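You operate a simulated robot arm through the tools that you are given. There is no shell and no other tool. Be economical: measure what you need, move in short steps, check, and stop when the job is done.

The job below is to be done with a simulated robot arm. You get a single attempt, and the scene is never put back.

Task
Send the bruised apple down the reject chute and put the loose apple in its place.
Fine: in the cell where the bruised one lay; add one on the counter.
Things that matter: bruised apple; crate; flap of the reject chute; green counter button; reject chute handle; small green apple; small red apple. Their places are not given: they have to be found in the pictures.

It is judged by the outcome, as a careful person would: the job done as asked, and still so three seconds after it is handed in. It fails if anything else is knocked over, pushed out of place, dropped, spilled or broken.

Robot
A 6-joint arm with a two-finger parallel gripper, fixed in place. Base frame: the origin is at the foot of the arm, x ahead of it, y to its left, z up; the work surface is at about z = 890. Lengths are in mm, angles in degrees, forces in N, time in s.
With the tool pointing down near the work surface it reaches from about 360 to 820 mm from the base axis. Its first joint turns from -166.0 to 166.0 degrees. Payload 3.91 kg.
The TCP is the grasp point between the finger pads, 30 mm short of the fingertips. In the tool frame z runs along the fingers and y along their closing line. The gripper opens to 110 mm. The fingers are 20 mm wide and 10 mm thick; the gripper's body (48 by 112 mm) begins 55 mm behind the TCP.
Orientation is that of the tool frame in the base frame, as a unit quaternion [x, y, z, w]. With the fingers straight down and closing along the base's y, the tool's x points along the base's -x, its y along +y and its z along -z.

Tools
- The arm moves only by the tool play_rows. Its argument "steps" is a list of rows, each a list of 7 numbers: the opening, from 0 (shut) to 1 (fully open), then the shift along the tool's x, y, z in mm, then the turn, a rotation vector about the tool's x, y, z in degrees. In form: [[jaw, tx, ty, tz, wx, wy, wz], ...]. A call has 1 to 12 rows; each row shifts and turns the commanded pose from where the row before left it, along the tool's axes as they then stand. Rows are played at 5 a second. More than 50 mm and 8.6 degrees between two rows, or a gripper value outside its range, and nothing of the call is played. A pose out of reach is approached as far as the arm can. The call stops where the force on the tool passes 40 N (or 10 N more than at its start, if that is more) or the arm is blocked; 0.2 s more then pass. Each finger travels about 45 mm/s and halts on what it meets, pressing with about 40 N; the grip force reading is that of the motor and also rises with nothing between the fingers. The clock runs only during rows and for 0.2 s after the last one: add rows that do not move to give the fingers time. It gives the time, the measured TCP pose, the force on the tool (base axes), the opening and the grip force at its end, in the units of the frame above (readings bear some noise), with the torque about the TCP (base axes, N m) and any sound that the robot's microphone picked up.
- Cameras (640 x 400 px; columns grow to the right, rows downward): "scene" is fixed at [382.6, 651.9, 1667.5]; the picture's right is [-0.97, -0.23, 0.00], its down [-0.17, 0.72, -0.67] and it looks along [0.16, -0.66, -0.74] (base axes); focal length 340 px, centre (320, 200). "wrist" rides on the gripper at [77, 7, -114] in the tool frame; the picture's right is [-0.09, 1.00, 0.00], its down [-0.80, -0.07, -0.59] and it looks along [-0.59, -0.05, 0.80] (tool axes); focal length 270 px, centre (320, 200).
- camera(camera): a new picture of that camera. No time passes.
- lift_body(by): slides the trunk up (or, below 0, down) by that many mm; the arm rides with it, the base frame stays. It gives what a move gives, with no picture.
- point_at(camera, pixels): for up to 12 pixels [column, row] of the newest picture of that camera ("zoom" is the newest enlarged one), the place [x, y, z] in the base frame of the surface seen there, good to about 3 mm, but the place of the scene camera against the robot may be out by one fixed shift of up to 25 mm in any direction. No time passes.
- enlarge(camera, box): a new picture of the part [left, top, right, bottom] of that camera's present view, enlarged. No time passes.
- job_done(): hands the job in; it is judged then, once.

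Work in short steps. Measure before you move; look again where a grasp or a placing could have gone wrong, and mend it. You have 80 turns and 38 pictures in all, those below and enlarged ones among them. Open the gripper and draw the arm clear of the work before you hand the job in, unless the task says otherwise; then end with one line.

The tools are called after "Emit:" as name(argument=value, ...) on one line, values as JSON. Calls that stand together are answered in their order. play_rows: Moves the arm, as the interface text tells. Its arguments: {"type":"object","properties":{"steps":{"type":"array"}},"required":["steps"]} The other tools are called the same way: lift_body (by) slides the trunk up or down; camera (camera) takes a picture; point_at (camera, pixels) gives the place of the surface under pixels of a picture; enlarge (camera, box) takes an enlarged picture of a part of a camera's view; job_done () hands the job in.

At the start:

```text
t: 0.0
eef_pos: [452.3, -55.7, 1270.4]
tool_rot: [-0.001, 1.0, 0.001, -0.001]
contact_force: [-1.3, 1.3, -0.3]
torque: [0.04, 0.03, 0.0]
finger_gap: 109.8
finger_force: 0.1
trunk travel left (down, up): [-575.0, 35.0]
```

scene: 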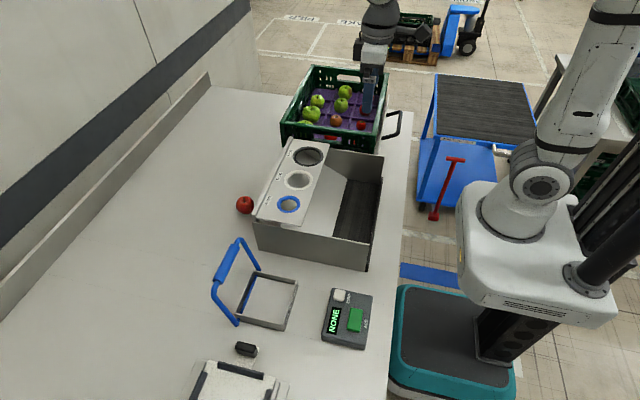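
wrist: 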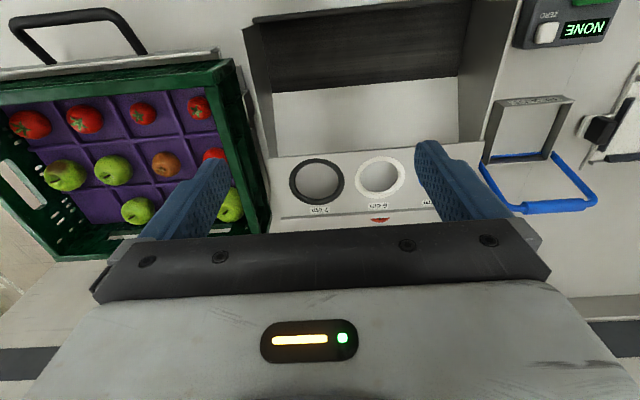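

The scene shows the crate at (335,105), a stand with three rings (300,180), a loose red apple (244,205), a blue handle on a frame (235,280) and a counter (347,318). I enlarge these parts to identify them.

Emit:
enlarge(camera="scene", box=[270, 50, 420, 150])

Emit:
enlarge(camera="scene", box=[190, 130, 400, 270])

Emit:
enlarge(camera="scene", box=[180, 220, 400, 400])

Emit:
enlarge(camera="wrist", box=[0, 60, 280, 260])

```text
4.00 times, centred on (345, 100) of scene
```

zoom: 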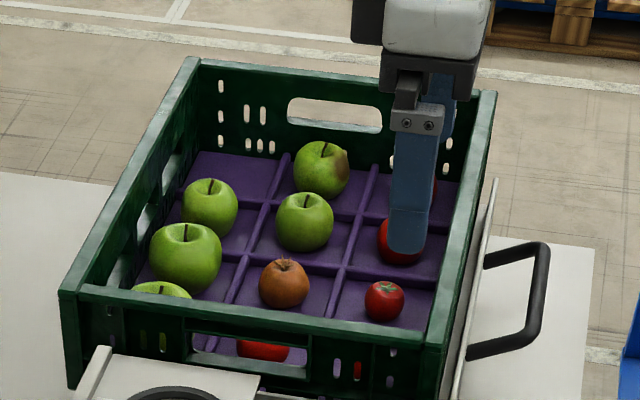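

```text
2.86 times, centred on (295, 200) of scene
```

zoom: 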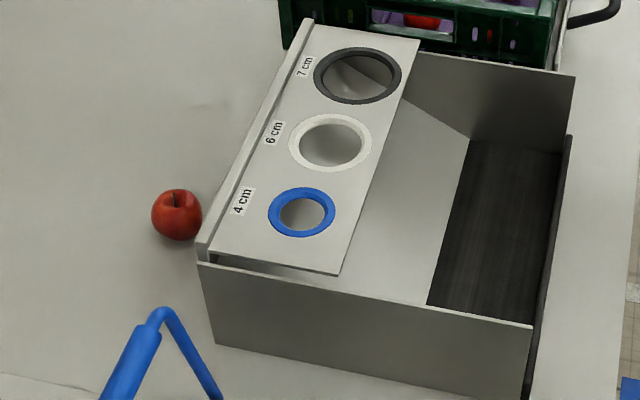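

```text
2.22 times, centred on (290, 310) of scene
```

zoom: 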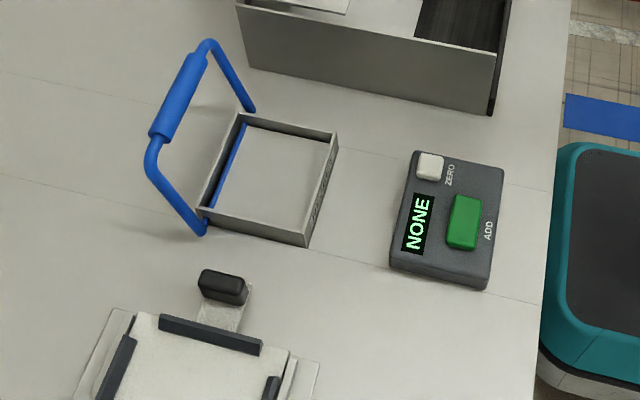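

```text
2.00 times, centred on (140, 160) of wrist
```

zoom: 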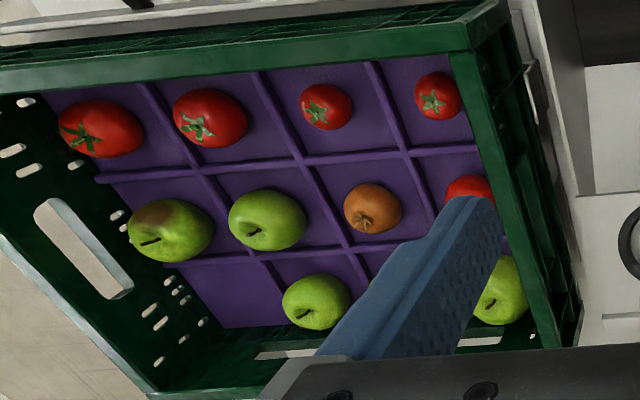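

I read positions from both cameras: crate fruit and ring stand in the wrist picture, frame/handle/counter in both (to get the fixed shift of the scene camera).

Emit:
point_at(camera="wrist", pixels=[[65, 175], [75, 165], [113, 168], [165, 164], [200, 108], [136, 210], [90, 205], [318, 182], [547, 28], [520, 130], [540, 207], [598, 130]])

Emit:
point_at(camera="scene", pixels=[[343, 90], [342, 104], [336, 120], [244, 204], [340, 294], [355, 320], [268, 300], [222, 266], [246, 349], [298, 286], [238, 315], [262, 272]])

```text
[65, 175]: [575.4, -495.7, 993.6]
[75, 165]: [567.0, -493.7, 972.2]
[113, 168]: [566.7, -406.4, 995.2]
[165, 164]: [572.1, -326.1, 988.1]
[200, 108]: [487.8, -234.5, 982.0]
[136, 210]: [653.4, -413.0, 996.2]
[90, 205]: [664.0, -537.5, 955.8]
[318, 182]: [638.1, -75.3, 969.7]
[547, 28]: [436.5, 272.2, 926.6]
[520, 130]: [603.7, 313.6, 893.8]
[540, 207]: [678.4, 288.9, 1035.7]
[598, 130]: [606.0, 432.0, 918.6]
```

```text
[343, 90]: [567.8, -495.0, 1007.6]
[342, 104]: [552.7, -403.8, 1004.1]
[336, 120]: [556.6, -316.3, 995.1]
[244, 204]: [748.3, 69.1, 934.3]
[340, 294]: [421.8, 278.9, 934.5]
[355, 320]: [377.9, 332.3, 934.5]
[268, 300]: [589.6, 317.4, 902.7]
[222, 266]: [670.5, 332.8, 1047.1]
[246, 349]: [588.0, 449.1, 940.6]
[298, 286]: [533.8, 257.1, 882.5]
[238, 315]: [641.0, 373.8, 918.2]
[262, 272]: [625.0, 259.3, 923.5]
```

Fruit in the cells sits around x 570, z 990; the frame is at about (600, 310). I move the wrist over to y≈250 to look at the frame, handle and counter closely.

Emit:
play_rows(steps=[[1, 0, 50, 0, 0, 0, 0], [1, 0, 50, 0, 0, 0, 0], [1, 0, 50, 0, 0, 0, 0], [1, 0, 50, 0, 0, 0, 0], [1, 0, 50, 0, 0, 0, 0], [1, 0, 50, 0, 0, 0, 0], [1, 0, 0, 0, 0, 0, 0]])

Emit:
camera(camera="wrist")

Emit:
enlarge(camera="scene", box=[270, 50, 420, 150])

```text
t: 1.6
eef_pos: [450.5, 245.1, 1269.1]
tool_rot: [0.0, 1.0, 0.001, 0.0]
contact_force: [0.9, -0.3, 0.1]
torque: [0.01, 0.0, -0.02]
finger_gap: 109.9
finger_force: 0.0
trunk travel left (down, up): [-575.0, 35.0]
```

```text
31 pictures are left
```

wrist: 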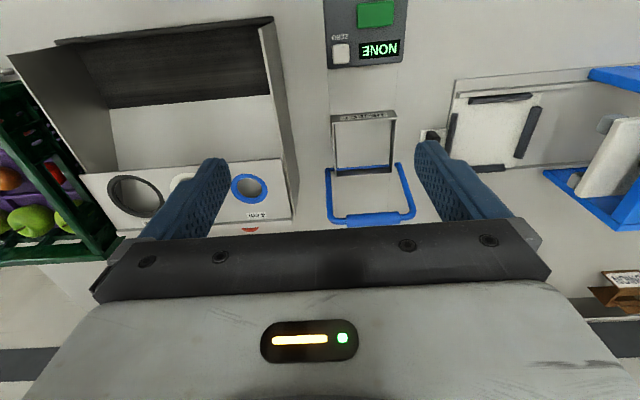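

```text
4.00 times, centred on (345, 100) of scene
```

zoom: 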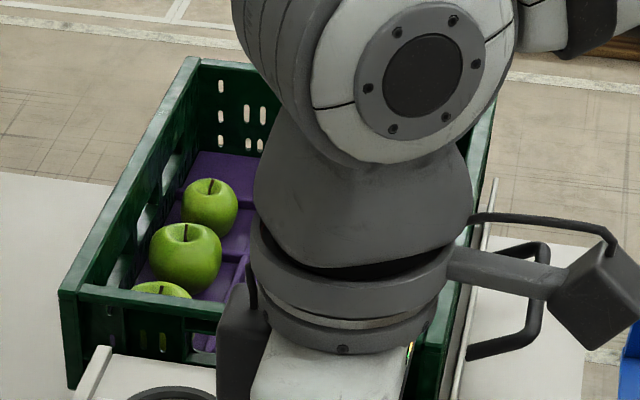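

The wrist shows the frame with the blue bail (365,165) and the plate with black strips (495,130). I enlarge that area.

Emit:
enlarge(camera="wrist", box=[300, 0, 440, 240])

Emit:
enlarge(camera="wrist", box=[410, 50, 640, 240])

Emit:
point_at(camera="wrist", pixels=[[375, 15], [341, 52], [335, 118], [393, 118], [362, 145], [337, 171], [390, 173], [328, 180], [410, 175], [370, 220], [346, 222], [400, 216]])

```text
1.67 times, centred on (370, 120) of wrist
```

zoom: 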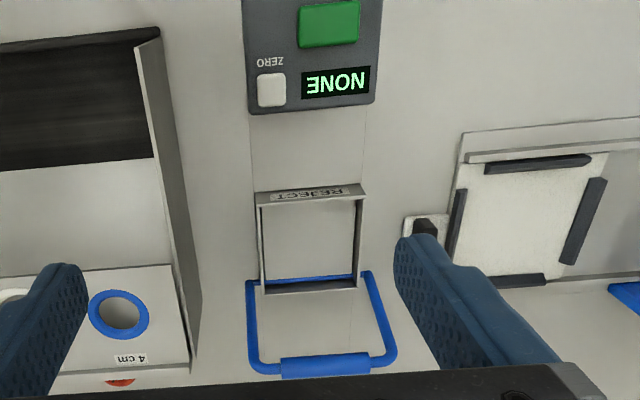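

```text
2.11 times, centred on (525, 145) of wrist
```

zoom: 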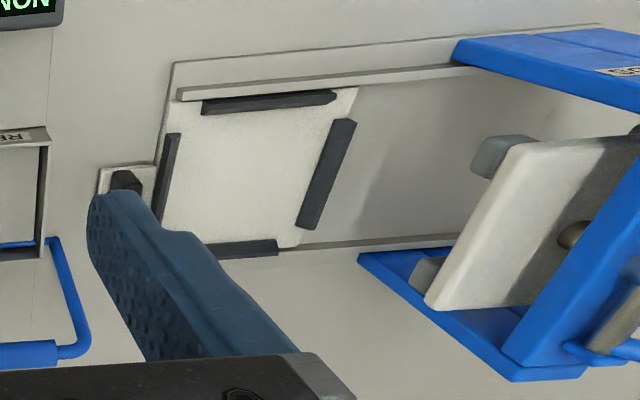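

```text
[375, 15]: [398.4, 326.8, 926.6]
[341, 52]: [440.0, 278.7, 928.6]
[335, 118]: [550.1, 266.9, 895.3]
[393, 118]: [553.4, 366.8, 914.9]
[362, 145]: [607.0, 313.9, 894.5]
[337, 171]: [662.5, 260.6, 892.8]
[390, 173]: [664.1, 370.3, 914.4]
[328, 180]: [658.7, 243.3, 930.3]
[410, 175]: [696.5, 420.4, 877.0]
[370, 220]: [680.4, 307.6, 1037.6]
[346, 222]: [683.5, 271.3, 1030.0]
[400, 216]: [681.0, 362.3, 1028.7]
```

The frame is labelled REJECT (x 550–663, y 263–370), the flap is its floor (z≈894), hinged on the far edge with the blue handle standing at x≈682, z≈1035. Now I move over to the crate to measure the bruised apple and its cell.

Emit:
play_rows(steps=[[1, 0, -50, 0, 0, 0, 0], [1, 0, -50, 0, 0, 0, 0], [1, 0, -50, 0, 0, 0, 0], [1, 0, -50, 0, 0, 0, 0], [1, 0, -50, 0, 0, 0, 0], [1, 0, -50, 0, 0, 0, 0], [1, 0, -50, 0, 0, 0, 0], [1, 0, -50, 0, 0, 0, 0], [1, 0, -50, 0, 0, 0, 0], [1, 0, -50, 0, 0, 0, 0], [1, 0, -50, 0, 0, 0, 0], [1, 0, -50, 0, 0, 0, 0]])

Emit:
play_rows(steps=[[1, 0, -45, 0, 0, 0, 0], [1, 0, -45, 0, 0, 0, 0], [1, 0, 0, 0, 0, 0, 0], [1, 0, 0, 0, 0, 0, 0]])

Emit:
camera(camera="wrist")

```text
t: 4.2
eef_pos: [451.1, -357.0, 1269.8]
tool_rot: [0.0, 1.0, 0.0, -0.002]
contact_force: [0.0, -0.6, -0.2]
torque: [0.0, 0.02, 0.02]
finger_gap: 109.9
finger_force: 0.1
trunk travel left (down, up): [-575.0, 35.0]
```

```text
t: 5.2
eef_pos: [451.4, -446.5, 1270.7]
tool_rot: [0.0, 1.0, 0.0, 0.0]
contact_force: [-0.2, 0.3, 0.7]
torque: [-0.01, 0.01, 0.02]
finger_gap: 109.9
finger_force: 0.0
trunk travel left (down, up): [-575.0, 35.0]
```

```text
27 pictures are left
```

wrist: 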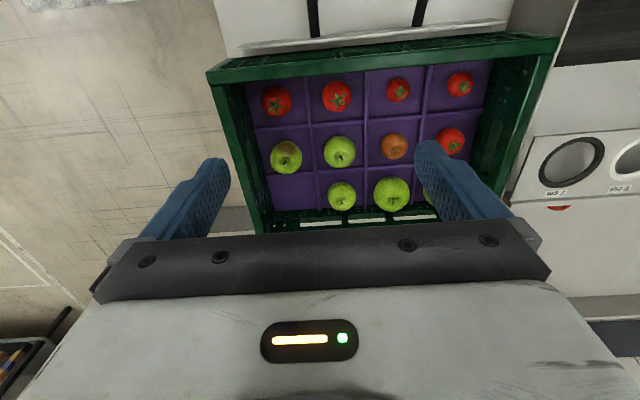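

All twelve cells are visible; the bruised one looks to be at (286,156). I enlarge and measure it.

Emit:
enlarge(camera="wrist", box=[200, 40, 520, 240])

Emit:
point_at(camera="wrist", pixels=[[286, 156], [271, 158], [302, 156], [286, 142], [286, 172], [290, 190], [277, 101], [338, 152], [214, 75], [262, 222], [280, 131], [312, 160]])

```text
2.00 times, centred on (360, 140) of wrist
```

zoom: 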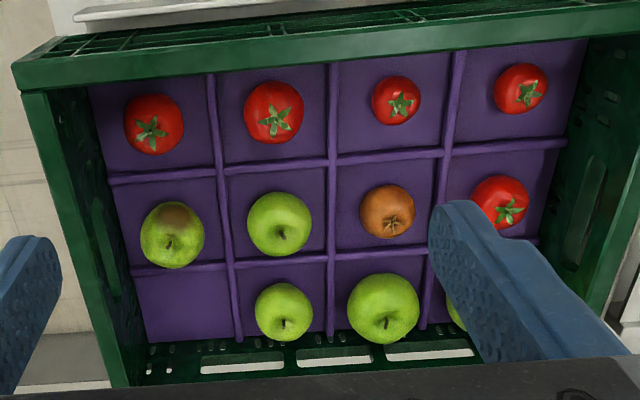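

```text
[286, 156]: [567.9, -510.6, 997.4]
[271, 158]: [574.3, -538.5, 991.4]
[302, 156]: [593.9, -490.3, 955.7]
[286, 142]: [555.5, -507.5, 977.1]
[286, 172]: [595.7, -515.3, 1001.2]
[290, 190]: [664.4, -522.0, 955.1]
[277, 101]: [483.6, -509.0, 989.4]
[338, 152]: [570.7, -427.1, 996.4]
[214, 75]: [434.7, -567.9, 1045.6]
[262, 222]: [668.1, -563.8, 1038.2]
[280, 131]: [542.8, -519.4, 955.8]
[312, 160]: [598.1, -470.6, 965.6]
```

The bruised apple (brown patch) has its centre at about (579, −513, 978), is ~53 mm wide, on a cell floor at z 955; dividers reach ~965 and crate rim ~1046. I go above it, with the closing line turned 60° so the fingers go near the cell corners, and stop at z≈1100 to check.

Emit:
play_rows(steps=[[0.7, -43, -22, 0, 0, 0, 0], [0.7, -43, -22, 0, 0, 0, 0], [0.7, -42, -22, 0, 0, 0, 0], [0.7, 0, 0, 0, 0, 0, 7.5], [0.7, 0, 0, 0, 0, 0, 7.5], [0.7, 0, 0, 0, 0, 0, 7.5], [0.7, 0, 0, 0, 0, 0, 7.5], [0.7, 0, 0, 0, 0, 0, 7.5], [0.7, 0, 0, 0, 0, 0, 7.5], [0.7, 0, 0, 0, 0, 0, 7.5], [0.7, 0, 0, 0, 0, 0, 7.5]])

Emit:
play_rows(steps=[[0.7, 0, 0, 45, 0, 0, 0], [0.7, 0, 0, 45, 0, 0, 0], [0.7, 0, 0, 45, 0, 0, 0], [0.7, 0, 0, 35, 0, 0, 0], [0.7, 0, 0, 0, 0, 0, 0], [0.7, 0, 0, 0, 0, 0, 0]])

Emit:
camera(camera="wrist")

```text
t: 7.6
eef_pos: [560.5, -497.7, 1264.4]
tool_rot: [0.501, 0.865, 0.0, 0.0]
contact_force: [0.5, -0.5, 0.1]
torque: [0.01, 0.01, 0.02]
finger_gap: 77.1
finger_force: 0.1
out of reach, approached as far as the arm can: row 3
trunk travel left (down, up): [-575.0, 35.0]
```

```text
t: 9.0
eef_pos: [559.8, -497.9, 1093.6]
tool_rot: [0.5, 0.866, 0.0, 0.0]
contact_force: [0.0, -0.1, -0.2]
torque: [0.0, 0.0, 0.01]
finger_gap: 76.9
finger_force: 0.0
trunk travel left (down, up): [-575.0, 35.0]
```

```text
25 pictures are left
```

wrist: 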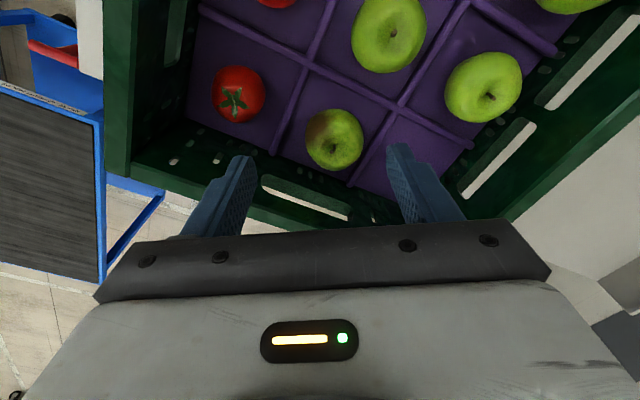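

The apple centre at pixel (335,139) works out to (582, −513), so I need −24.5/+12 in the tool frame. I do that at this height, then lower to z≈997 and close.

Emit:
play_rows(steps=[[0.7, -24.5, 12, 0, 0, 0, 0], [0.7, 0, 0, 0, 0, 0, 0], [0.7, 0, 0, 0, 0, 0, 0]])

Emit:
play_rows(steps=[[0.7, 0, 0, 30, 0, 0, 0], [0.7, 0, 0, 30, 0, 0, 0], [0.7, 0, 0, 20, 0, 0, 0], [0.7, 0, 0, 15, 0, 0, 0], [0.7, 0, 0, 0, 0, 0, 0]])

Emit:
camera(camera="wrist")

```text
t: 9.8
eef_pos: [583.3, -511.6, 1093.8]
tool_rot: [0.499, 0.866, 0.0, 0.0]
contact_force: [1.1, 0.2, -0.8]
torque: [-0.01, -0.02, -0.03]
finger_gap: 77.0
finger_force: 0.1
trunk travel left (down, up): [-575.0, 35.0]
```

```text
t: 11.0
eef_pos: [582.1, -511.0, 997.9]
tool_rot: [0.5, 0.866, 0.0, 0.0]
contact_force: [-1.0, -0.1, 0.1]
torque: [0.01, 0.0, -0.01]
finger_gap: 77.2
finger_force: 0.0
trunk travel left (down, up): [-575.0, 35.0]
```

```text
24 pictures are left
```

wrist: 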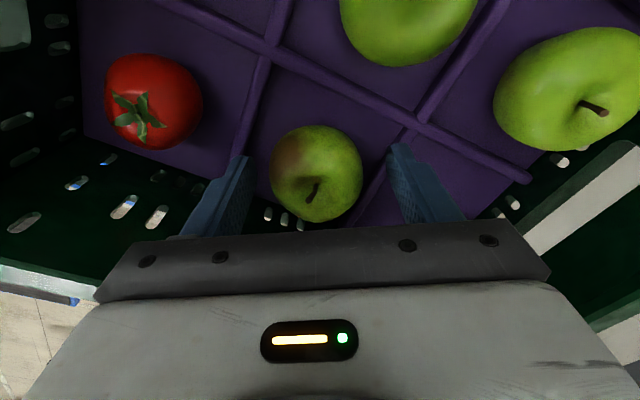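

The apple (316,173) sits centred between the fingers, neighbours clear. I close and lift a little.

Emit:
play_rows(steps=[[0.4, 0, 0, 0, 0, 0, 0], [0.35, 0, 0, 0, 0, 0, 0], [0.35, 0, 0, 0, 0, 0, 0], [0.35, 0, 0, 0, 0, 0, 0]])

Emit:
play_rows(steps=[[0.35, 0, 0, -15, 0, 0, 0], [0.35, 0, 0, -25, 0, 0, 0], [0.35, 0, 0, -35, 0, 0, 0], [0.35, 0, 0, -35, 0, 0, 0], [0.35, 0, 0, 0, 0, 0, 0]])

Emit:
camera(camera="wrist")

```text
t: 12.0
eef_pos: [584.4, -511.9, 999.0]
tool_rot: [0.5, 0.866, 0.0, 0.0]
contact_force: [-0.1, -0.3, -0.1]
torque: [0.0, -0.04, -0.03]
finger_gap: 51.0
finger_force: 40.2
trunk travel left (down, up): [-575.0, 35.0]
```

```text
t: 13.2
eef_pos: [584.6, -511.0, 1106.8]
tool_rot: [0.5, 0.866, 0.0, -0.001]
contact_force: [0.5, -0.1, -0.4]
torque: [0.03, 0.03, -0.02]
finger_gap: 51.1
finger_force: 40.1
trunk travel left (down, up): [-575.0, 35.0]
```

```text
23 pictures are left
```

wrist: 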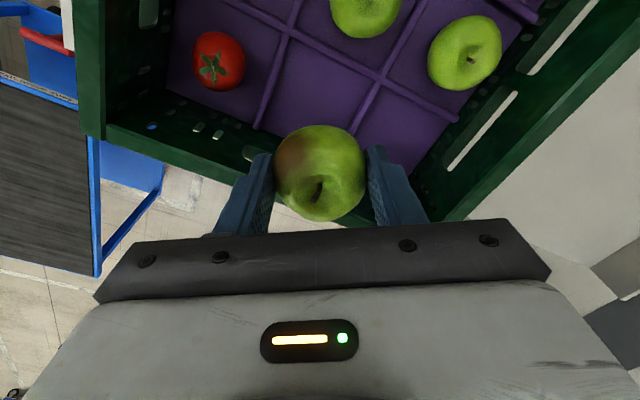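

Apple is held (gap 51 mm). I raise further, draw in towards the base, and turn the gripper back before crossing to the chute.

Emit:
play_rows(steps=[[0.35, 0, 0, -35, 0, 0, 0], [0.35, 0, 0, -35, 0, 0, 0], [0.35, 17, -29, 0, 0, 0, 0], [0.35, 17, -29, 0, 0, 0, -7.5], [0.35, 0, 0, 0, 0, 0, -7.5], [0.35, 0, 0, 0, 0, 0, -7.5], [0.35, 0, 0, 0, 0, 0, -7.5], [0.35, 0, 0, 0, 0, 0, -7.5], [0.35, 0, 0, 0, 0, 0, -7.5], [0.35, 0, 0, 0, 0, 0, -7.5], [0.35, 0, 0, 0, 0, 0, -7.5], [0.35, 0, 50, 0, 0, 0, 0]])

Emit:
play_rows(steps=[[0.35, 0, 45, 0, 0, 0, 0], [0.35, 0, 45, 0, 0, 0, 0], [0.35, 0, 45, 0, 0, 0, 0], [0.35, 0, 45, 0, 0, 0, 0], [0.35, 0, 45, 0, 0, 0, 0], [0.35, 0, 45, 0, 0, 0, 0], [0.35, 0, 45, 0, 0, 0, 0], [0.35, 0, 45, 0, 0, 0, 0], [0.35, 0, 45, 0, 0, 0, 0], [0.35, 0, 45, 0, 0, 0, 0], [0.35, 0, 45, 0, 0, 0, 0], [0.35, 0, 45, 0, 0, 0, 0]])

Emit:
play_rows(steps=[[0.35, 0, 45, 0, 0, 0, 0], [0.35, 0, 45, 0, 0, 0, 0], [0.35, 0, 45, 0, 0, 0, 0], [0.35, 0, 45, 0, 0, 0, 0], [0.35, 0, 0, 0, 0, 0, 0], [0.35, 0, 0, 0, 0, 0, 0]])

Emit:
camera(camera="wrist")

```text
t: 15.8
eef_pos: [516.0, -460.0, 1180.6]
tool_rot: [-0.001, 1.0, -0.001, 0.001]
contact_force: [-0.6, 1.0, -0.5]
torque: [-0.02, 0.01, 0.04]
finger_gap: 51.0
finger_force: 39.8
trunk travel left (down, up): [-575.0, 35.0]
```

```text
t: 18.4
eef_pos: [512.5, 78.7, 1181.3]
tool_rot: [0.0, 1.0, 0.0, 0.0]
contact_force: [-0.7, 0.8, -0.3]
torque: [-0.01, -0.02, 0.01]
finger_gap: 50.8
finger_force: 40.2
trunk travel left (down, up): [-575.0, 35.0]
```

```text
t: 19.8
eef_pos: [515.5, 260.7, 1180.7]
tool_rot: [0.0, 1.0, 0.0, 0.0]
contact_force: [0.0, 0.1, -0.8]
torque: [0.0, -0.03, 0.0]
finger_gap: 51.1
finger_force: 40.1
trunk travel left (down, up): [-575.0, 35.0]
```

```text
22 pictures are left
```

wrist: 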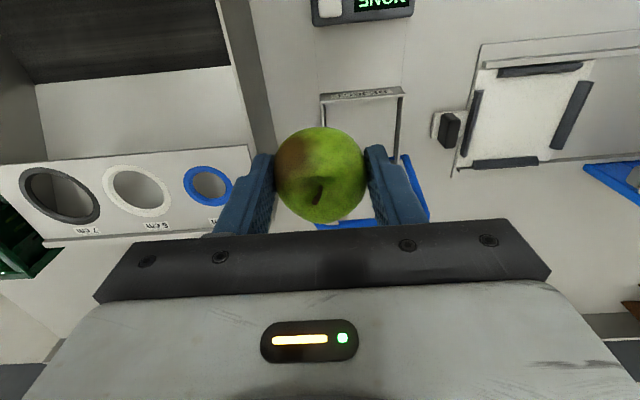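

I now place the apple over the chute: frame centre is about (606, 317). Shift, descend to z≈1000 first.

Emit:
play_rows(steps=[[0.35, -31, 19, 0, 0, 0, 0], [0.35, -30, 19, 0, 0, 0, 0], [0.35, -30, 18, 0, 0, 0, 0], [0.35, 0, 0, 45, 0, 0, 0], [0.35, 0, 0, 45, 0, 0, 0], [0.35, 0, 0, 45, 0, 0, 0], [0.35, 0, 0, 45, 0, 0, 0], [0.35, 0, 0, 0, 0, 0, 0], [0.35, 0, 0, 0, 0, 0, 0]])

Emit:
camera(camera="wrist")

Emit:
enlarge(camera="scene", box=[190, 200, 390, 350])

```text
t: 21.8
eef_pos: [605.9, 315.2, 998.4]
tool_rot: [0.0, 1.0, 0.0, 0.001]
contact_force: [-0.5, -0.2, -0.5]
torque: [0.02, -0.03, 0.01]
finger_gap: 51.1
finger_force: 39.9
trunk travel left (down, up): [-575.0, 35.0]
```

```text
21 pictures are left
```

wrist: 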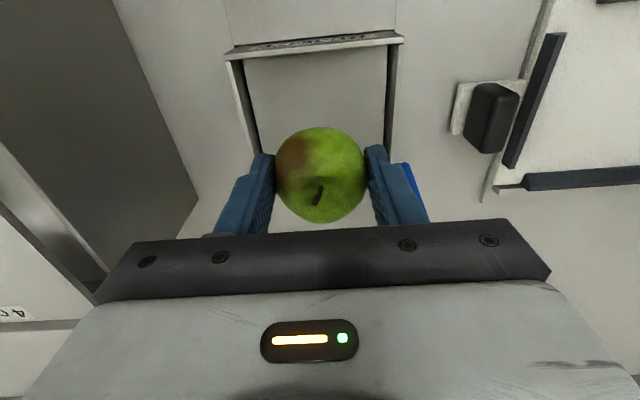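

```text
2.67 times, centred on (290, 275) of scene
```

zoom: 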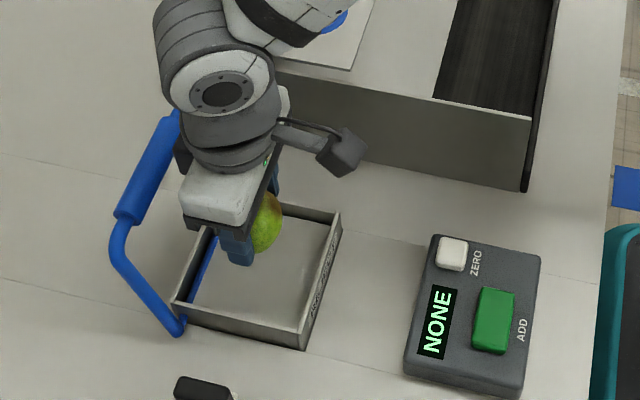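

Apple is over the frame; I shift 12 mm away from the handle for clearance, lower to z≈940 and check the force before releasing.

Emit:
play_rows(steps=[[0.35, 12, 2, 20, 0, 0, 0], [0.35, 0, 0, 20, 0, 0, 0], [0.35, 0, 0, 12, 0, 0, 0], [0.35, 0, 0, 5, 0, 0, 0], [0.35, 0, 0, 0, 0, 0, 0]])

```text
t: 23.0
eef_pos: [594.2, 317.8, 942.0]
tool_rot: [0.0, 1.0, 0.0, 0.001]
contact_force: [1.0, 0.7, -0.2]
torque: [-0.02, 0.0, -0.03]
finger_gap: 51.2
finger_force: 40.3
trunk travel left (down, up): [-575.0, 35.0]
```

No contact yet; I go 3 mm lower, open slowly to ~66 mm and rise.

Emit:
play_rows(steps=[[0.35, 0, 0, 3, 0, 0, 0], [0.35, 0, 0, 0, 0, 0, 0], [0.5, 0, 0, 0, 0, 0, 0], [0.6, 0, 0, 0, 0, 0, 0], [0.6, 0, 0, 0, 0, 0, 0], [0.6, 0, 0, -20, 0, 0, 0], [0.6, 0, 0, -45, 0, 0, 0], [0.6, 0, 0, -45, 0, 0, 0], [0.6, 0, 0, -45, 0, 0, 0], [0.6, 0, 0, 0, 0, 0, 0]])

Emit:
camera(camera="wrist")

```text
t: 25.2
eef_pos: [593.0, 315.0, 1091.8]
tool_rot: [0.0, 1.0, 0.0, 0.0]
contact_force: [1.0, 0.3, 0.8]
torque: [0.03, 0.03, -0.03]
finger_gap: 65.9
finger_force: 0.2
trunk travel left (down, up): [-575.0, 35.0]
```

```text
19 pictures are left
```

wrist: 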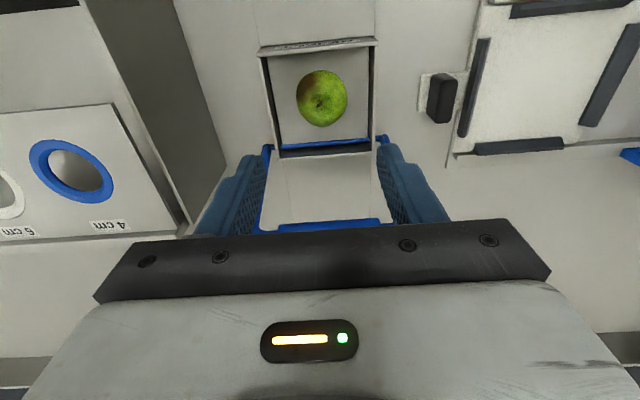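

The apple rests on the flap. Next I back off 90 mm in x and rise slightly to see the handle bar fully and measure it.

Emit:
play_rows(steps=[[0.6, 45, 0, -20, 0, 0, 0], [0.6, 45, 0, -20, 0, 0, 0], [0.6, 45, 0, 0, 0, 0, 0], [0.6, 0, 0, 0, 0, 0, 0], [0.6, 0, 0, 0, 0, 0, 0]])

Emit:
enlarge(camera="wrist", box=[220, 50, 420, 240])

```text
t: 26.4
eef_pos: [459.0, 316.9, 1133.8]
tool_rot: [0.0, 1.0, -0.001, 0.0]
contact_force: [-0.5, -0.2, 0.3]
torque: [-0.01, -0.05, 0.02]
finger_gap: 66.2
finger_force: 0.0
trunk travel left (down, up): [-575.0, 35.0]
```

```text
2.11 times, centred on (320, 145) of wrist
```

zoom: 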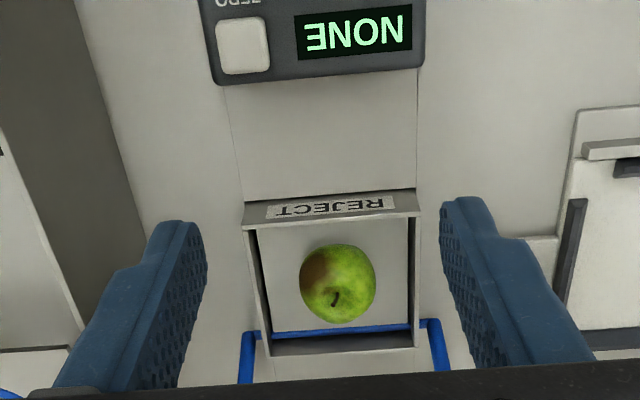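

The bar is hidden from here, but the earlier view gives it at about x 685, z 1029, y 270–362. I turn the gripper −90° (closing along x) and move above the bar.

Emit:
play_rows(steps=[[0.5, 0, 0, 0, 0, 0, -7.5], [0.5, 0, 0, 0, 0, 0, -7.5], [0.5, 0, 0, 0, 0, 0, -7.5], [0.5, 0, 0, 0, 0, 0, -7.5], [0.5, 0, 0, 0, 0, 0, -7.5], [0.5, 0, 0, 0, 0, 0, -7.5], [0.5, 0, 0, 0, 0, 0, -7.5], [0.5, 0, 0, 0, 0, 0, -7.5], [0.5, 0, 0, 0, 0, 0, -7.5], [0.5, 0, 0, 0, 0, 0, -7.5], [0.5, 0, 0, 0, 0, 0, -7.5], [0.5, 0, 0, 0, 0, 0, -7.5]])

Emit:
play_rows(steps=[[0.5, 0, -45, 0, 0, 0, 0], [0.5, 0, -45, 0, 0, 0, 0], [0.5, 0, -45, 0, 0, 0, 0], [0.5, 0, -45, 0, 0, 0, 0], [0.5, 0, -45, 0, 0, 0, 0], [0.5, 0, 0, 0, 0, 0, 0], [0.5, 0, 0, 0, 0, 0, 0]])

Emit:
camera(camera="wrist")

```text
t: 29.0
eef_pos: [459.3, 317.2, 1134.2]
tool_rot: [0.708, -0.706, 0.0, -0.001]
contact_force: [0.2, 0.8, 0.1]
torque: [0.03, -0.02, 0.0]
finger_gap: 55.3
finger_force: 0.0
trunk travel left (down, up): [-575.0, 35.0]
```

```text
t: 30.6
eef_pos: [684.2, 318.9, 1136.1]
tool_rot: [-0.707, 0.707, 0.0, 0.0]
contact_force: [-0.1, 0.1, 0.7]
torque: [0.0, -0.02, -0.01]
finger_gap: 55.0
finger_force: 0.1
trunk travel left (down, up): [-575.0, 35.0]
```

```text
17 pictures are left
```

wrist: 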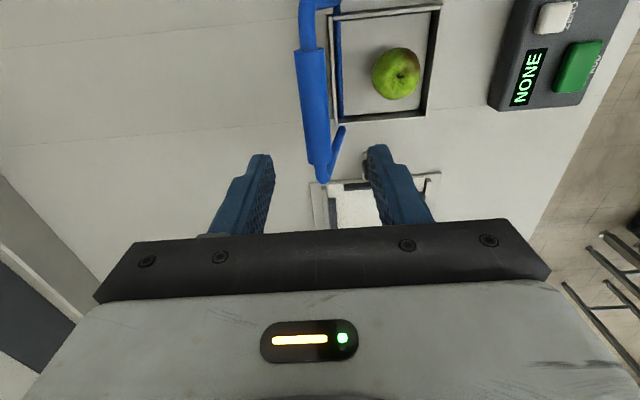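

The bar grip (314,105) works out at x≈687, y≈309, right between the fingers. I shift slightly and descend over it to z≈1030, fingers open 55 mm.

Emit:
play_rows(steps=[[0.5, 8, -3, 0, 0, 0, 0], [0.5, 0, 0, 40, 0, 0, 0], [0.5, 0, 0, 30, 0, 0, 0], [0.5, 0, 0, 20, 0, 0, 0], [0.5, 0, 0, 15, 0, 0, 0], [0.5, 0, 0, 0, 0, 0, 0]])

Emit:
camera(camera="wrist")

```text
t: 32.0
eef_pos: [687.6, 308.5, 1030.6]
tool_rot: [0.707, -0.707, 0.0, 0.001]
contact_force: [-0.1, -0.3, -0.4]
torque: [-0.05, 0.01, 0.01]
finger_gap: 54.9
finger_force: 0.1
trunk travel left (down, up): [-575.0, 35.0]
```

```text
16 pictures are left
```

wrist: 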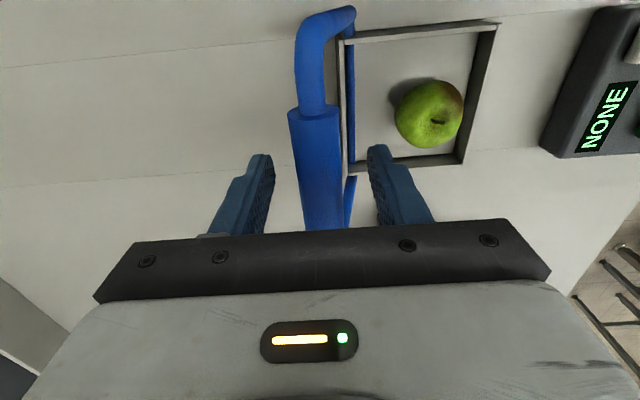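

The bar is centred between the fingers. I close on it to feel its width.

Emit:
play_rows(steps=[[0.3, 0, 0, 0, 0, 0, 0], [0.15, 0, 0, 0, 0, 0, 0], [0.12, 0, 0, 0, 0, 0, 0], [0.12, 0, 0, 0, 0, 0, 0], [0.12, 0, 0, 0, 0, 0, 0]])

```text
t: 33.2
eef_pos: [687.0, 309.3, 1030.4]
tool_rot: [-0.706, 0.708, 0.001, -0.001]
contact_force: [-2.6, -0.3, -1.4]
torque: [-0.04, 0.02, -0.01]
finger_gap: 22.4
finger_force: 44.8
trunk travel left (down, up): [-575.0, 35.0]
```

Bar is 22 mm thick and held. I loosen to a 30 mm hook and swing it toward the robot on an arc about the far hinge (x≈662, z≈905), the first part as a test.

Emit:
play_rows(steps=[[0.26, 0, 0, 0, 0, 0, 0], [0.26, 0, 12, -1, 0, 0, 0], [0.26, 0, 13, -1, 0, 0, 0], [0.26, 0, 13, 1, 0, 0, 0], [0.26, 0, 13, 2, 0, 0, 0], [0.26, 0, 0, 0, 0, 0, 0]])

Emit:
camera(camera="wrist")

```text
t: 34.6
eef_pos: [636.9, 308.2, 1027.1]
tool_rot: [0.707, -0.707, 0.001, 0.0]
contact_force: [1.4, 0.2, 0.2]
torque: [0.0, 0.02, 0.0]
finger_gap: 29.5
finger_force: 0.7
trunk travel left (down, up): [-575.0, 35.0]
```

```text
15 pictures are left
```

wrist: 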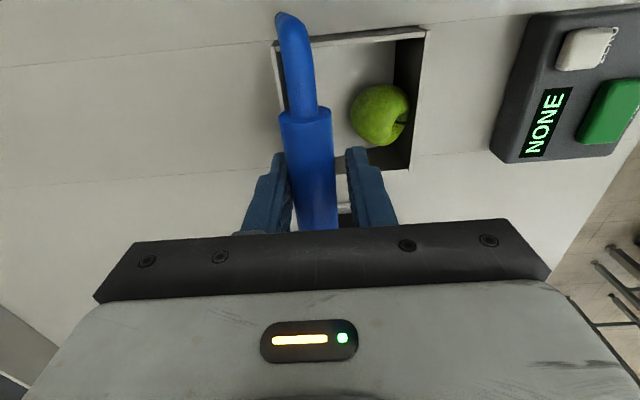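

The flap tilts and the apple is rolling in. I continue the arc.

Emit:
play_rows(steps=[[0.26, 0, 13, 3, 0, 0, 0], [0.26, 0, 13, 4, 0, 0, 0], [0.26, 0, 12, 6, 0, 0, 0], [0.26, 0, 11, 7, 0, 0, 0], [0.26, 0, 10, 8, 0, 0, 0], [0.26, 0, 10, 9, 0, 0, 0], [0.26, 0, 0, 0, 0, 0, 0], [0.26, 0, 0, 0, 0, 0, 0], [0.26, 0, 0, 0, 0, 0, 0]])

Emit:
camera(camera="wrist")

```text
t: 36.6
eef_pos: [569.1, 307.2, 991.0]
tool_rot: [-0.707, 0.708, 0.0, -0.001]
contact_force: [1.5, 0.5, 0.2]
torque: [0.01, 0.02, -0.03]
finger_gap: 29.2
finger_force: 0.9
trunk travel left (down, up): [-575.0, 35.0]
```

```text
14 pictures are left
```

wrist: 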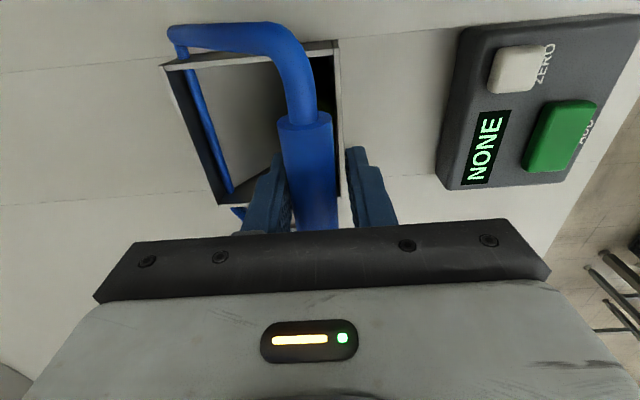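

The apple no longer shows, but there is a dark greenish patch at (325,103); I enlarge to make sure it isn't stuck.

Emit:
enlarge(camera="wrist", box=[160, 20, 360, 220])

```text
2.00 times, centred on (260, 120) of wrist
```

zoom: 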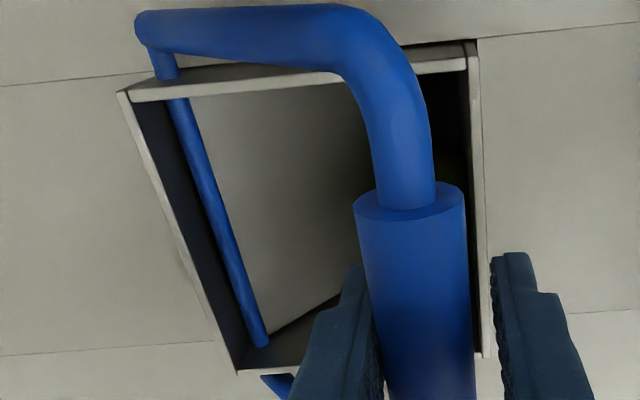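

There may still be a bit of green under the handle, so I open the flap further (bar to about x 545, z 955) and wait.

Emit:
play_rows(steps=[[0.26, 0, 9, 10, 0, 0, 0], [0.26, 0, 8, 10, 0, 0, 0], [0.26, 0, 7, 11, 0, 0, 0], [0.26, 0, 0, 0, 0, 0, 0], [0.26, 0, 0, 0, 0, 0, 0], [0.26, 0, 0, 0, 0, 0, 0]])

Emit:
enlarge(camera="wrist", box=[130, 20, 370, 220])

```text
t: 38.0
eef_pos: [542.9, 308.2, 960.2]
tool_rot: [-0.707, 0.707, 0.001, 0.0]
contact_force: [3.1, 0.1, 0.8]
torque: [0.07, 0.02, 0.04]
finger_gap: 30.6
finger_force: 1.8
trunk travel left (down, up): [-575.0, 35.0]
```

```text
2.00 times, centred on (250, 120) of wrist
```

zoom: 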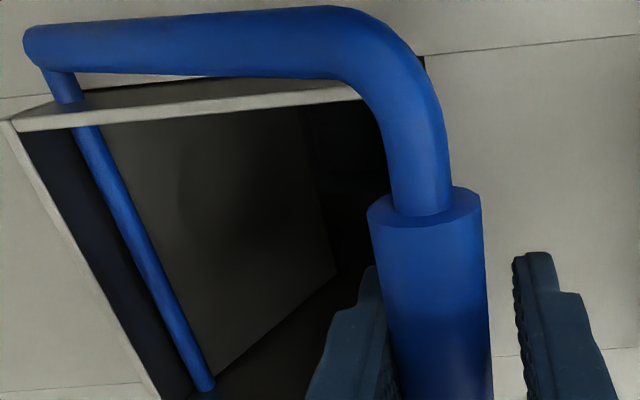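

The chute is open and empty. I guide the handle back along the same arc to close the flap.

Emit:
play_rows(steps=[[0.26, 0, -7, -11, 0, 0, 0], [0.26, 0, -8, -10, 0, 0, 0], [0.26, 0, -9, -10, 0, 0, 0], [0.26, 0, -10, -9, 0, 0, 0], [0.26, 0, -10, -8, 0, 0, 0], [0.26, 0, -11, -7, 0, 0, 0], [0.26, 0, -12, -6, 0, 0, 0], [0.26, 0, -13, -4, 0, 0, 0], [0.26, 0, -13, -3, 0, 0, 0], [0.26, 0, 0, 0, 0, 0, 0]])

Emit:
play_rows(steps=[[0.26, 0, -13, -2, 0, 0, 0], [0.26, 0, -13, -1, 0, 0, 0], [0.26, 0, -12, 1, 0, 0, 0], [0.26, 0, -11, 1, 0, 0, 0], [0.26, 0, 0, 0, 0, 0, 0], [0.26, 0, 0, 0, 0, 0, 0]])

Emit:
camera(camera="wrist")

```text
t: 40.2
eef_pos: [636.2, 309.8, 1028.8]
tool_rot: [0.707, -0.707, 0.0, 0.0]
contact_force: [1.1, 0.4, -0.2]
torque: [-0.01, -0.01, 0.02]
finger_gap: 29.3
finger_force: 1.0
trunk travel left (down, up): [-575.0, 35.0]
```

```text
t: 41.6
eef_pos: [683.9, 310.3, 1028.7]
tool_rot: [-0.707, 0.707, -0.001, 0.001]
contact_force: [0.7, 0.3, -0.4]
torque: [0.0, 0.01, 0.01]
finger_gap: 29.3
finger_force: 0.3
trunk travel left (down, up): [-575.0, 35.0]
```

```text
11 pictures are left
```

wrist: 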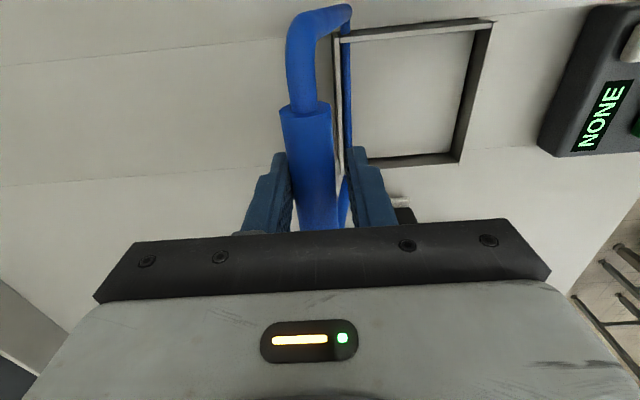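

Flap closed and empty. I open, rise clear of the bar, and move toward the loose red apple while turning the gripper back.

Emit:
play_rows(steps=[[0.5, 0, 0, 0, 0, 0, 0], [0.5, 0, 0, 0, 0, 0, 0], [0.5, 0, 0, -30, 0, 0, 0], [0.5, 0, 0, -40, 0, 0, 0], [0.5, 0, 0, -45, 0, 0, 0], [0.5, 0, 22, 0, 0, 0, 0], [0.5, 40, 22, 0, 0, 0, 0], [0.5, 45, 0, 0, 0, 0, 0], [0.5, 45, 0, 0, 0, 0, 0], [0.5, 45, 0, 0, 0, 0, 0], [0.5, 45, 0, 0, 0, 0, 0], [0.5, 45, 0, 0, 0, 0, 0]])

Emit:
play_rows(steps=[[0.5, 0, 0, 0, 0, 0, 7.5], [0.5, 0, 0, 0, 0, 0, 7.5], [0.5, 0, 0, 0, 0, 0, 7.5], [0.5, 0, 0, 0, 0, 0, 7.5], [0.5, 0, 0, 0, 0, 0, 7.5], [0.5, 0, 0, 0, 0, 0, 7.5], [0.5, 0, 0, 0, 0, 0, 7.5], [0.5, 0, 0, 0, 0, 0, 7.5], [0.5, 0, 0, 0, 0, 0, 7.5], [0.5, 0, 0, 0, 0, 0, 7.5], [0.5, 0, 0, 0, 0, 0, 7.5], [0.5, 0, 0, 0, 0, 0, 7.5]])

Emit:
camera(camera="wrist")

```text
t: 44.2
eef_pos: [638.3, 43.7, 1142.7]
tool_rot: [-0.707, 0.707, 0.001, 0.0]
contact_force: [0.0, 0.0, 0.1]
torque: [0.03, -0.02, 0.02]
finger_gap: 55.1
finger_force: 0.1
trunk travel left (down, up): [-575.0, 35.0]
```

```text
t: 46.8
eef_pos: [640.4, 44.2, 1143.5]
tool_rot: [0.001, 1.0, -0.001, 0.0]
contact_force: [-0.5, -0.5, 0.4]
torque: [0.03, 0.01, 0.0]
finger_gap: 55.2
finger_force: 0.1
trunk travel left (down, up): [-575.0, 35.0]
```

```text
10 pictures are left
```

wrist: 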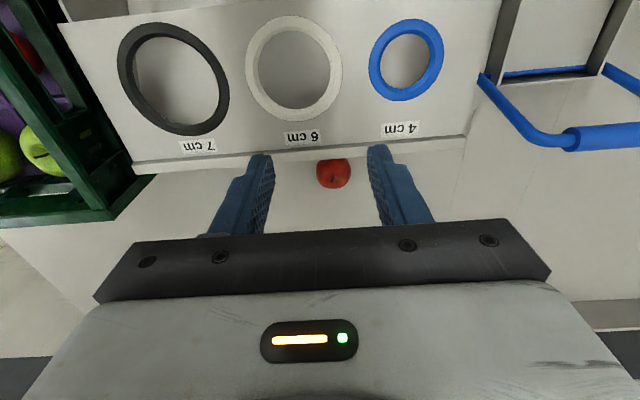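

The loose red apple is at (334,173), partly hidden by the stand's back edge. I measure it and the stand's edge.

Emit:
point_at(camera="wrist", pixels=[[334, 173], [318, 174], [350, 174], [334, 185], [334, 164], [300, 150], [400, 145], [400, 138], [230, 160], [290, 200], [110, 215], [466, 138]])

Emit:
point_at(camera="scene", pixels=[[244, 204], [236, 205], [252, 207], [244, 197], [244, 212], [258, 215], [296, 138]])

```text
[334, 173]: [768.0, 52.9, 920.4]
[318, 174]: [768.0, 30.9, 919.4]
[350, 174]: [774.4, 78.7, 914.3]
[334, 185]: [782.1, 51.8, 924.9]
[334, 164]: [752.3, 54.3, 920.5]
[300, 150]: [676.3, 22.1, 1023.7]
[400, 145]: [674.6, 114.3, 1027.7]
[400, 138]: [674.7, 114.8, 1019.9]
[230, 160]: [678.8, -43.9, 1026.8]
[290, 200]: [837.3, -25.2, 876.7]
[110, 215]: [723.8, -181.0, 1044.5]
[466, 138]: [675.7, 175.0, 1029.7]
```

```text
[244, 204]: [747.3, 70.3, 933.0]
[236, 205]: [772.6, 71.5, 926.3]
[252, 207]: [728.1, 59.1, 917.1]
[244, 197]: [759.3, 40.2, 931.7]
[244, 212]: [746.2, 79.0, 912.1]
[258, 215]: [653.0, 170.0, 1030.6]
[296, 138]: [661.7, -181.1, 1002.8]
```

Apple centre ≈ (766, 55, 913); the stand's back edge is at x 675, z 1030, so I turn +60° to keep the wrist camera away from it. Move above the apple first and check.

Emit:
play_rows(steps=[[0.7, -42, 4, 0, 0, 0, 0], [0.7, -42, 4, 0, 0, 0, 0], [0.7, -42, 3, 0, 0, 0, 0], [0.7, 0, 0, 0, 0, 0, 7.5], [0.7, 0, 0, 0, 0, 0, 7.5], [0.7, 0, 0, 0, 0, 0, 7.5], [0.7, 0, 0, 0, 0, 0, 7.5], [0.7, 0, 0, 0, 0, 0, 7.5], [0.7, 0, 0, 0, 0, 0, 7.5], [0.7, 0, 0, 0, 0, 0, 7.5], [0.7, 0, 0, 0, 0, 0, 7.5], [0.7, 0, 0, 0, 0, 0, 0]])

Emit:
play_rows(steps=[[0.7, 0, 0, 40, 0, 0, 0], [0.7, 0, 0, 25, 0, 0, 0], [0.7, 0, 0, 0, 0, 0, 0], [0.7, 0, 0, 0, 0, 0, 0]])

Emit:
camera(camera="wrist")

```text
t: 49.4
eef_pos: [765.6, 54.9, 1143.6]
tool_rot: [0.501, 0.865, 0.0, 0.0]
contact_force: [-0.2, -0.2, 0.2]
torque: [0.0, 0.01, 0.05]
finger_gap: 77.0
finger_force: 0.0
trunk travel left (down, up): [-575.0, 35.0]
```

```text
t: 50.4
eef_pos: [767.4, 54.0, 1078.1]
tool_rot: [0.5, 0.866, 0.0, 0.0]
contact_force: [-0.2, 0.6, 0.0]
torque: [-0.01, -0.02, -0.03]
finger_gap: 76.9
finger_force: 0.0
trunk travel left (down, up): [-575.0, 35.0]
```

```text
9 pictures are left
```

wrist: 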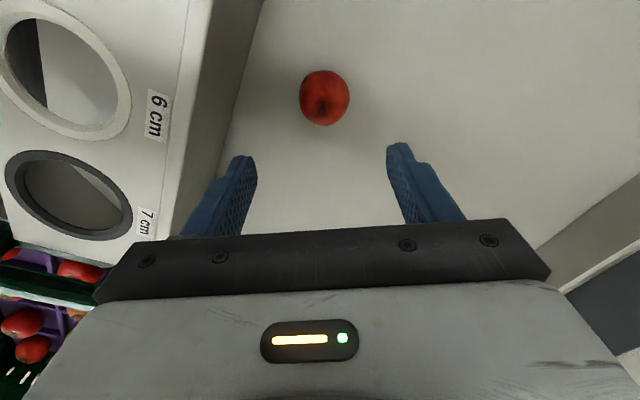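

Apple (324,98) projects to within 5 mm of the TCP. I correct and descend to z≈932.

Emit:
play_rows(steps=[[0.7, -1.8, 4.5, 40, 0, 0, 0], [0.7, 0, 0, 40, 0, 0, 0], [0.7, 0, 0, 35, 0, 0, 0], [0.7, 0, 0, 20, 0, 0, 0], [0.7, 0, 0, 11, 0, 0, 0], [0.7, 0, 0, 0, 0, 0, 0]])

Emit:
camera(camera="wrist")

```text
t: 51.8
eef_pos: [772.0, 55.6, 932.6]
tool_rot: [0.5, 0.866, -0.001, 0.001]
contact_force: [0.5, -0.2, 0.6]
torque: [0.01, 0.01, 0.02]
finger_gap: 76.9
finger_force: 0.1
trunk travel left (down, up): [-575.0, 35.0]
```

```text
8 pictures are left
```

wrist: 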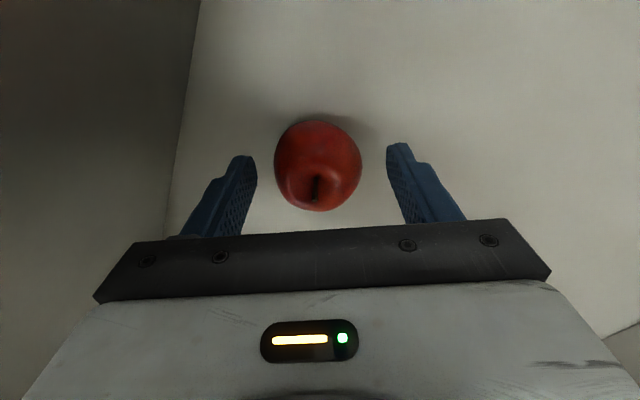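

Centred. I close on it and lift to well above the stand.

Emit:
play_rows(steps=[[0.45, 0, 0, 0, 0, 0, 0], [0.35, 0, 0, 0, 0, 0, 0], [0.35, 0, 0, 0, 0, 0, 0], [0.35, 0, 0, 0, 0, 0, 0], [0.35, 0, 0, -20, 0, 0, 0], [0.35, 0, 0, -40, 0, 0, 0], [0.35, 0, 0, -45, 0, 0, 0], [0.35, 0, 0, -45, 0, 0, 0], [0.35, 0, 0, -45, 0, 0, 0], [0.35, 0, 0, 0, 0, 0, 0], [0.35, 0, 0, 0, 0, 0, 0]])

```text
t: 54.2
eef_pos: [771.8, 56.1, 1126.5]
tool_rot: [0.5, 0.866, 0.0, 0.0]
contact_force: [0.2, 0.0, -1.1]
torque: [0.06, -0.03, 0.01]
finger_gap: 50.0
finger_force: 39.7
trunk travel left (down, up): [-575.0, 35.0]
```

Held (50 mm). I carry it in to x≈583 and then across to above the emptied cell at (583, −512).

Emit:
play_rows(steps=[[0.35, 23.6, -40.9, 0, 0, 0, 0], [0.35, 23.6, -40.9, 0, 0, 0, 0], [0.35, 23.6, -40.9, 0, 0, 0, 0], [0.35, 23.6, -40.9, 0, 0, 0, 0], [0.35, -37.84, -21.85, 0, 0, 0, 0], [0.35, -37.84, -21.85, 0, 0, 0, 0], [0.35, -37.84, -21.85, 0, 0, 0, 0], [0.35, -37.84, -21.85, 0, 0, 0, 0], [0.35, -37.84, -21.85, 0, 0, 0, 0], [0.35, -37.84, -21.85, 0, 0, 0, 0], [0.35, -37.84, -21.85, 0, 0, 0, 0]])

Emit:
play_rows(steps=[[0.35, -37.84, -21.85, 0, 0, 0, 0], [0.35, -37.84, -21.85, 0, 0, 0, 0], [0.35, -37.84, -21.85, 0, 0, 0, 0], [0.35, -37.84, -21.85, 0, 0, 0, 0], [0.35, -37.84, -21.85, 0, 0, 0, 0], [0.35, -37.84, -21.85, 0, 0, 0, 0], [0.35, 0, 0, 0, 0, 0, 0], [0.35, 0, 0, 0, 0, 0, 0]])

Emit:
camera(camera="wrist")

```text
t: 56.6
eef_pos: [581.3, -250.0, 1128.3]
tool_rot: [0.5, 0.866, 0.0, -0.001]
contact_force: [-0.3, 0.7, -0.5]
torque: [0.06, 0.0, 0.01]
finger_gap: 50.4
finger_force: 39.9
trunk travel left (down, up): [-575.0, 35.0]
```

```text
t: 58.4
eef_pos: [582.0, -514.8, 1128.8]
tool_rot: [0.499, 0.866, 0.0, 0.0]
contact_force: [1.1, 0.1, -0.5]
torque: [-0.01, -0.01, -0.01]
finger_gap: 50.1
finger_force: 40.0
trunk travel left (down, up): [-575.0, 35.0]
```

```text
7 pictures are left
```

wrist: 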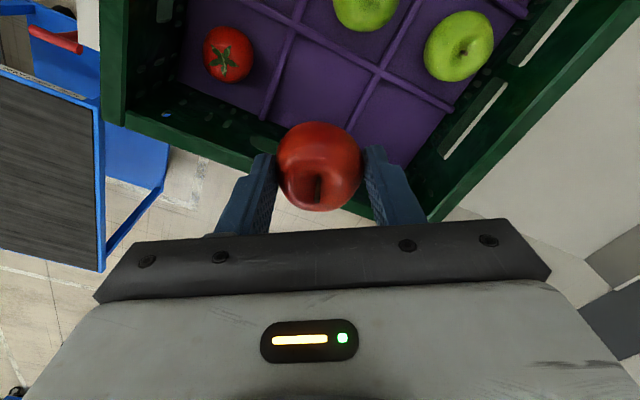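

The empty cell is below. I lower to z≈1000 with a small correction and check the force.

Emit:
play_rows(steps=[[0.35, 2, 1, 35, 0, 0, 0], [0.35, 0, 0, 40, 0, 0, 0], [0.35, 0, 0, 30, 0, 0, 0], [0.35, 0, 0, 15, 0, 0, 0], [0.35, 0, 0, 8, 0, 0, 0], [0.35, 0, 0, 0, 0, 0, 0]])

Emit:
camera(camera="wrist")

```text
t: 59.8
eef_pos: [581.9, -509.6, 1006.3]
tool_rot: [0.5, 0.866, -0.001, 0.006]
contact_force: [3.2, -3.1, 31.5]
torque: [-0.11, -0.19, 0.02]
finger_gap: 50.2
finger_force: 40.0
trunk travel left (down, up): [-575.0, 35.0]
```

```text
6 pictures are left
```

wrist: 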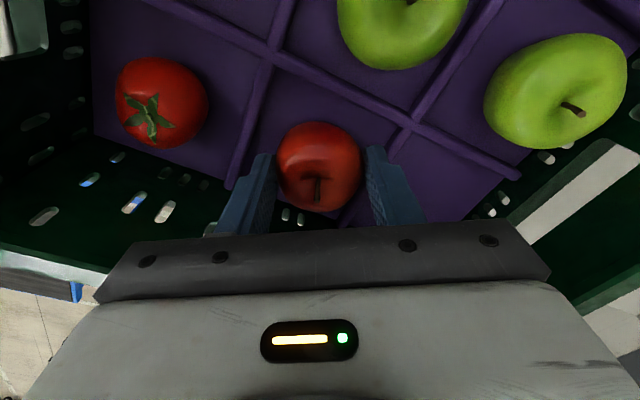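

Up-force of 31 N: the apple is already resting on the cell floor. I ease up ~4 mm, then look at the force.

Emit:
play_rows(steps=[[0.35, 0, 0, -5, 0, 0, 0], [0.35, 0, 0, 0, 0, 0, 0]])

```text
t: 60.4
eef_pos: [581.1, -509.2, 1006.2]
tool_rot: [0.5, 0.866, 0.0, 0.001]
contact_force: [6.3, -2.6, 18.8]
torque: [-0.2, -0.33, -0.01]
finger_gap: 50.0
finger_force: 40.4
trunk travel left (down, up): [-575.0, 35.0]
```

Emit:
play_rows(steps=[[0.35, 0, 0, -3, 0, 0, 0], [0.35, 0, 0, 0, 0, 0, 0]])

```text
t: 61.0
eef_pos: [580.9, -508.9, 1006.0]
tool_rot: [0.501, 0.865, 0.0, -0.002]
contact_force: [0.6, 1.7, 2.2]
torque: [0.02, -0.09, 0.03]
finger_gap: 50.2
finger_force: 39.9
trunk travel left (down, up): [-575.0, 35.0]
```

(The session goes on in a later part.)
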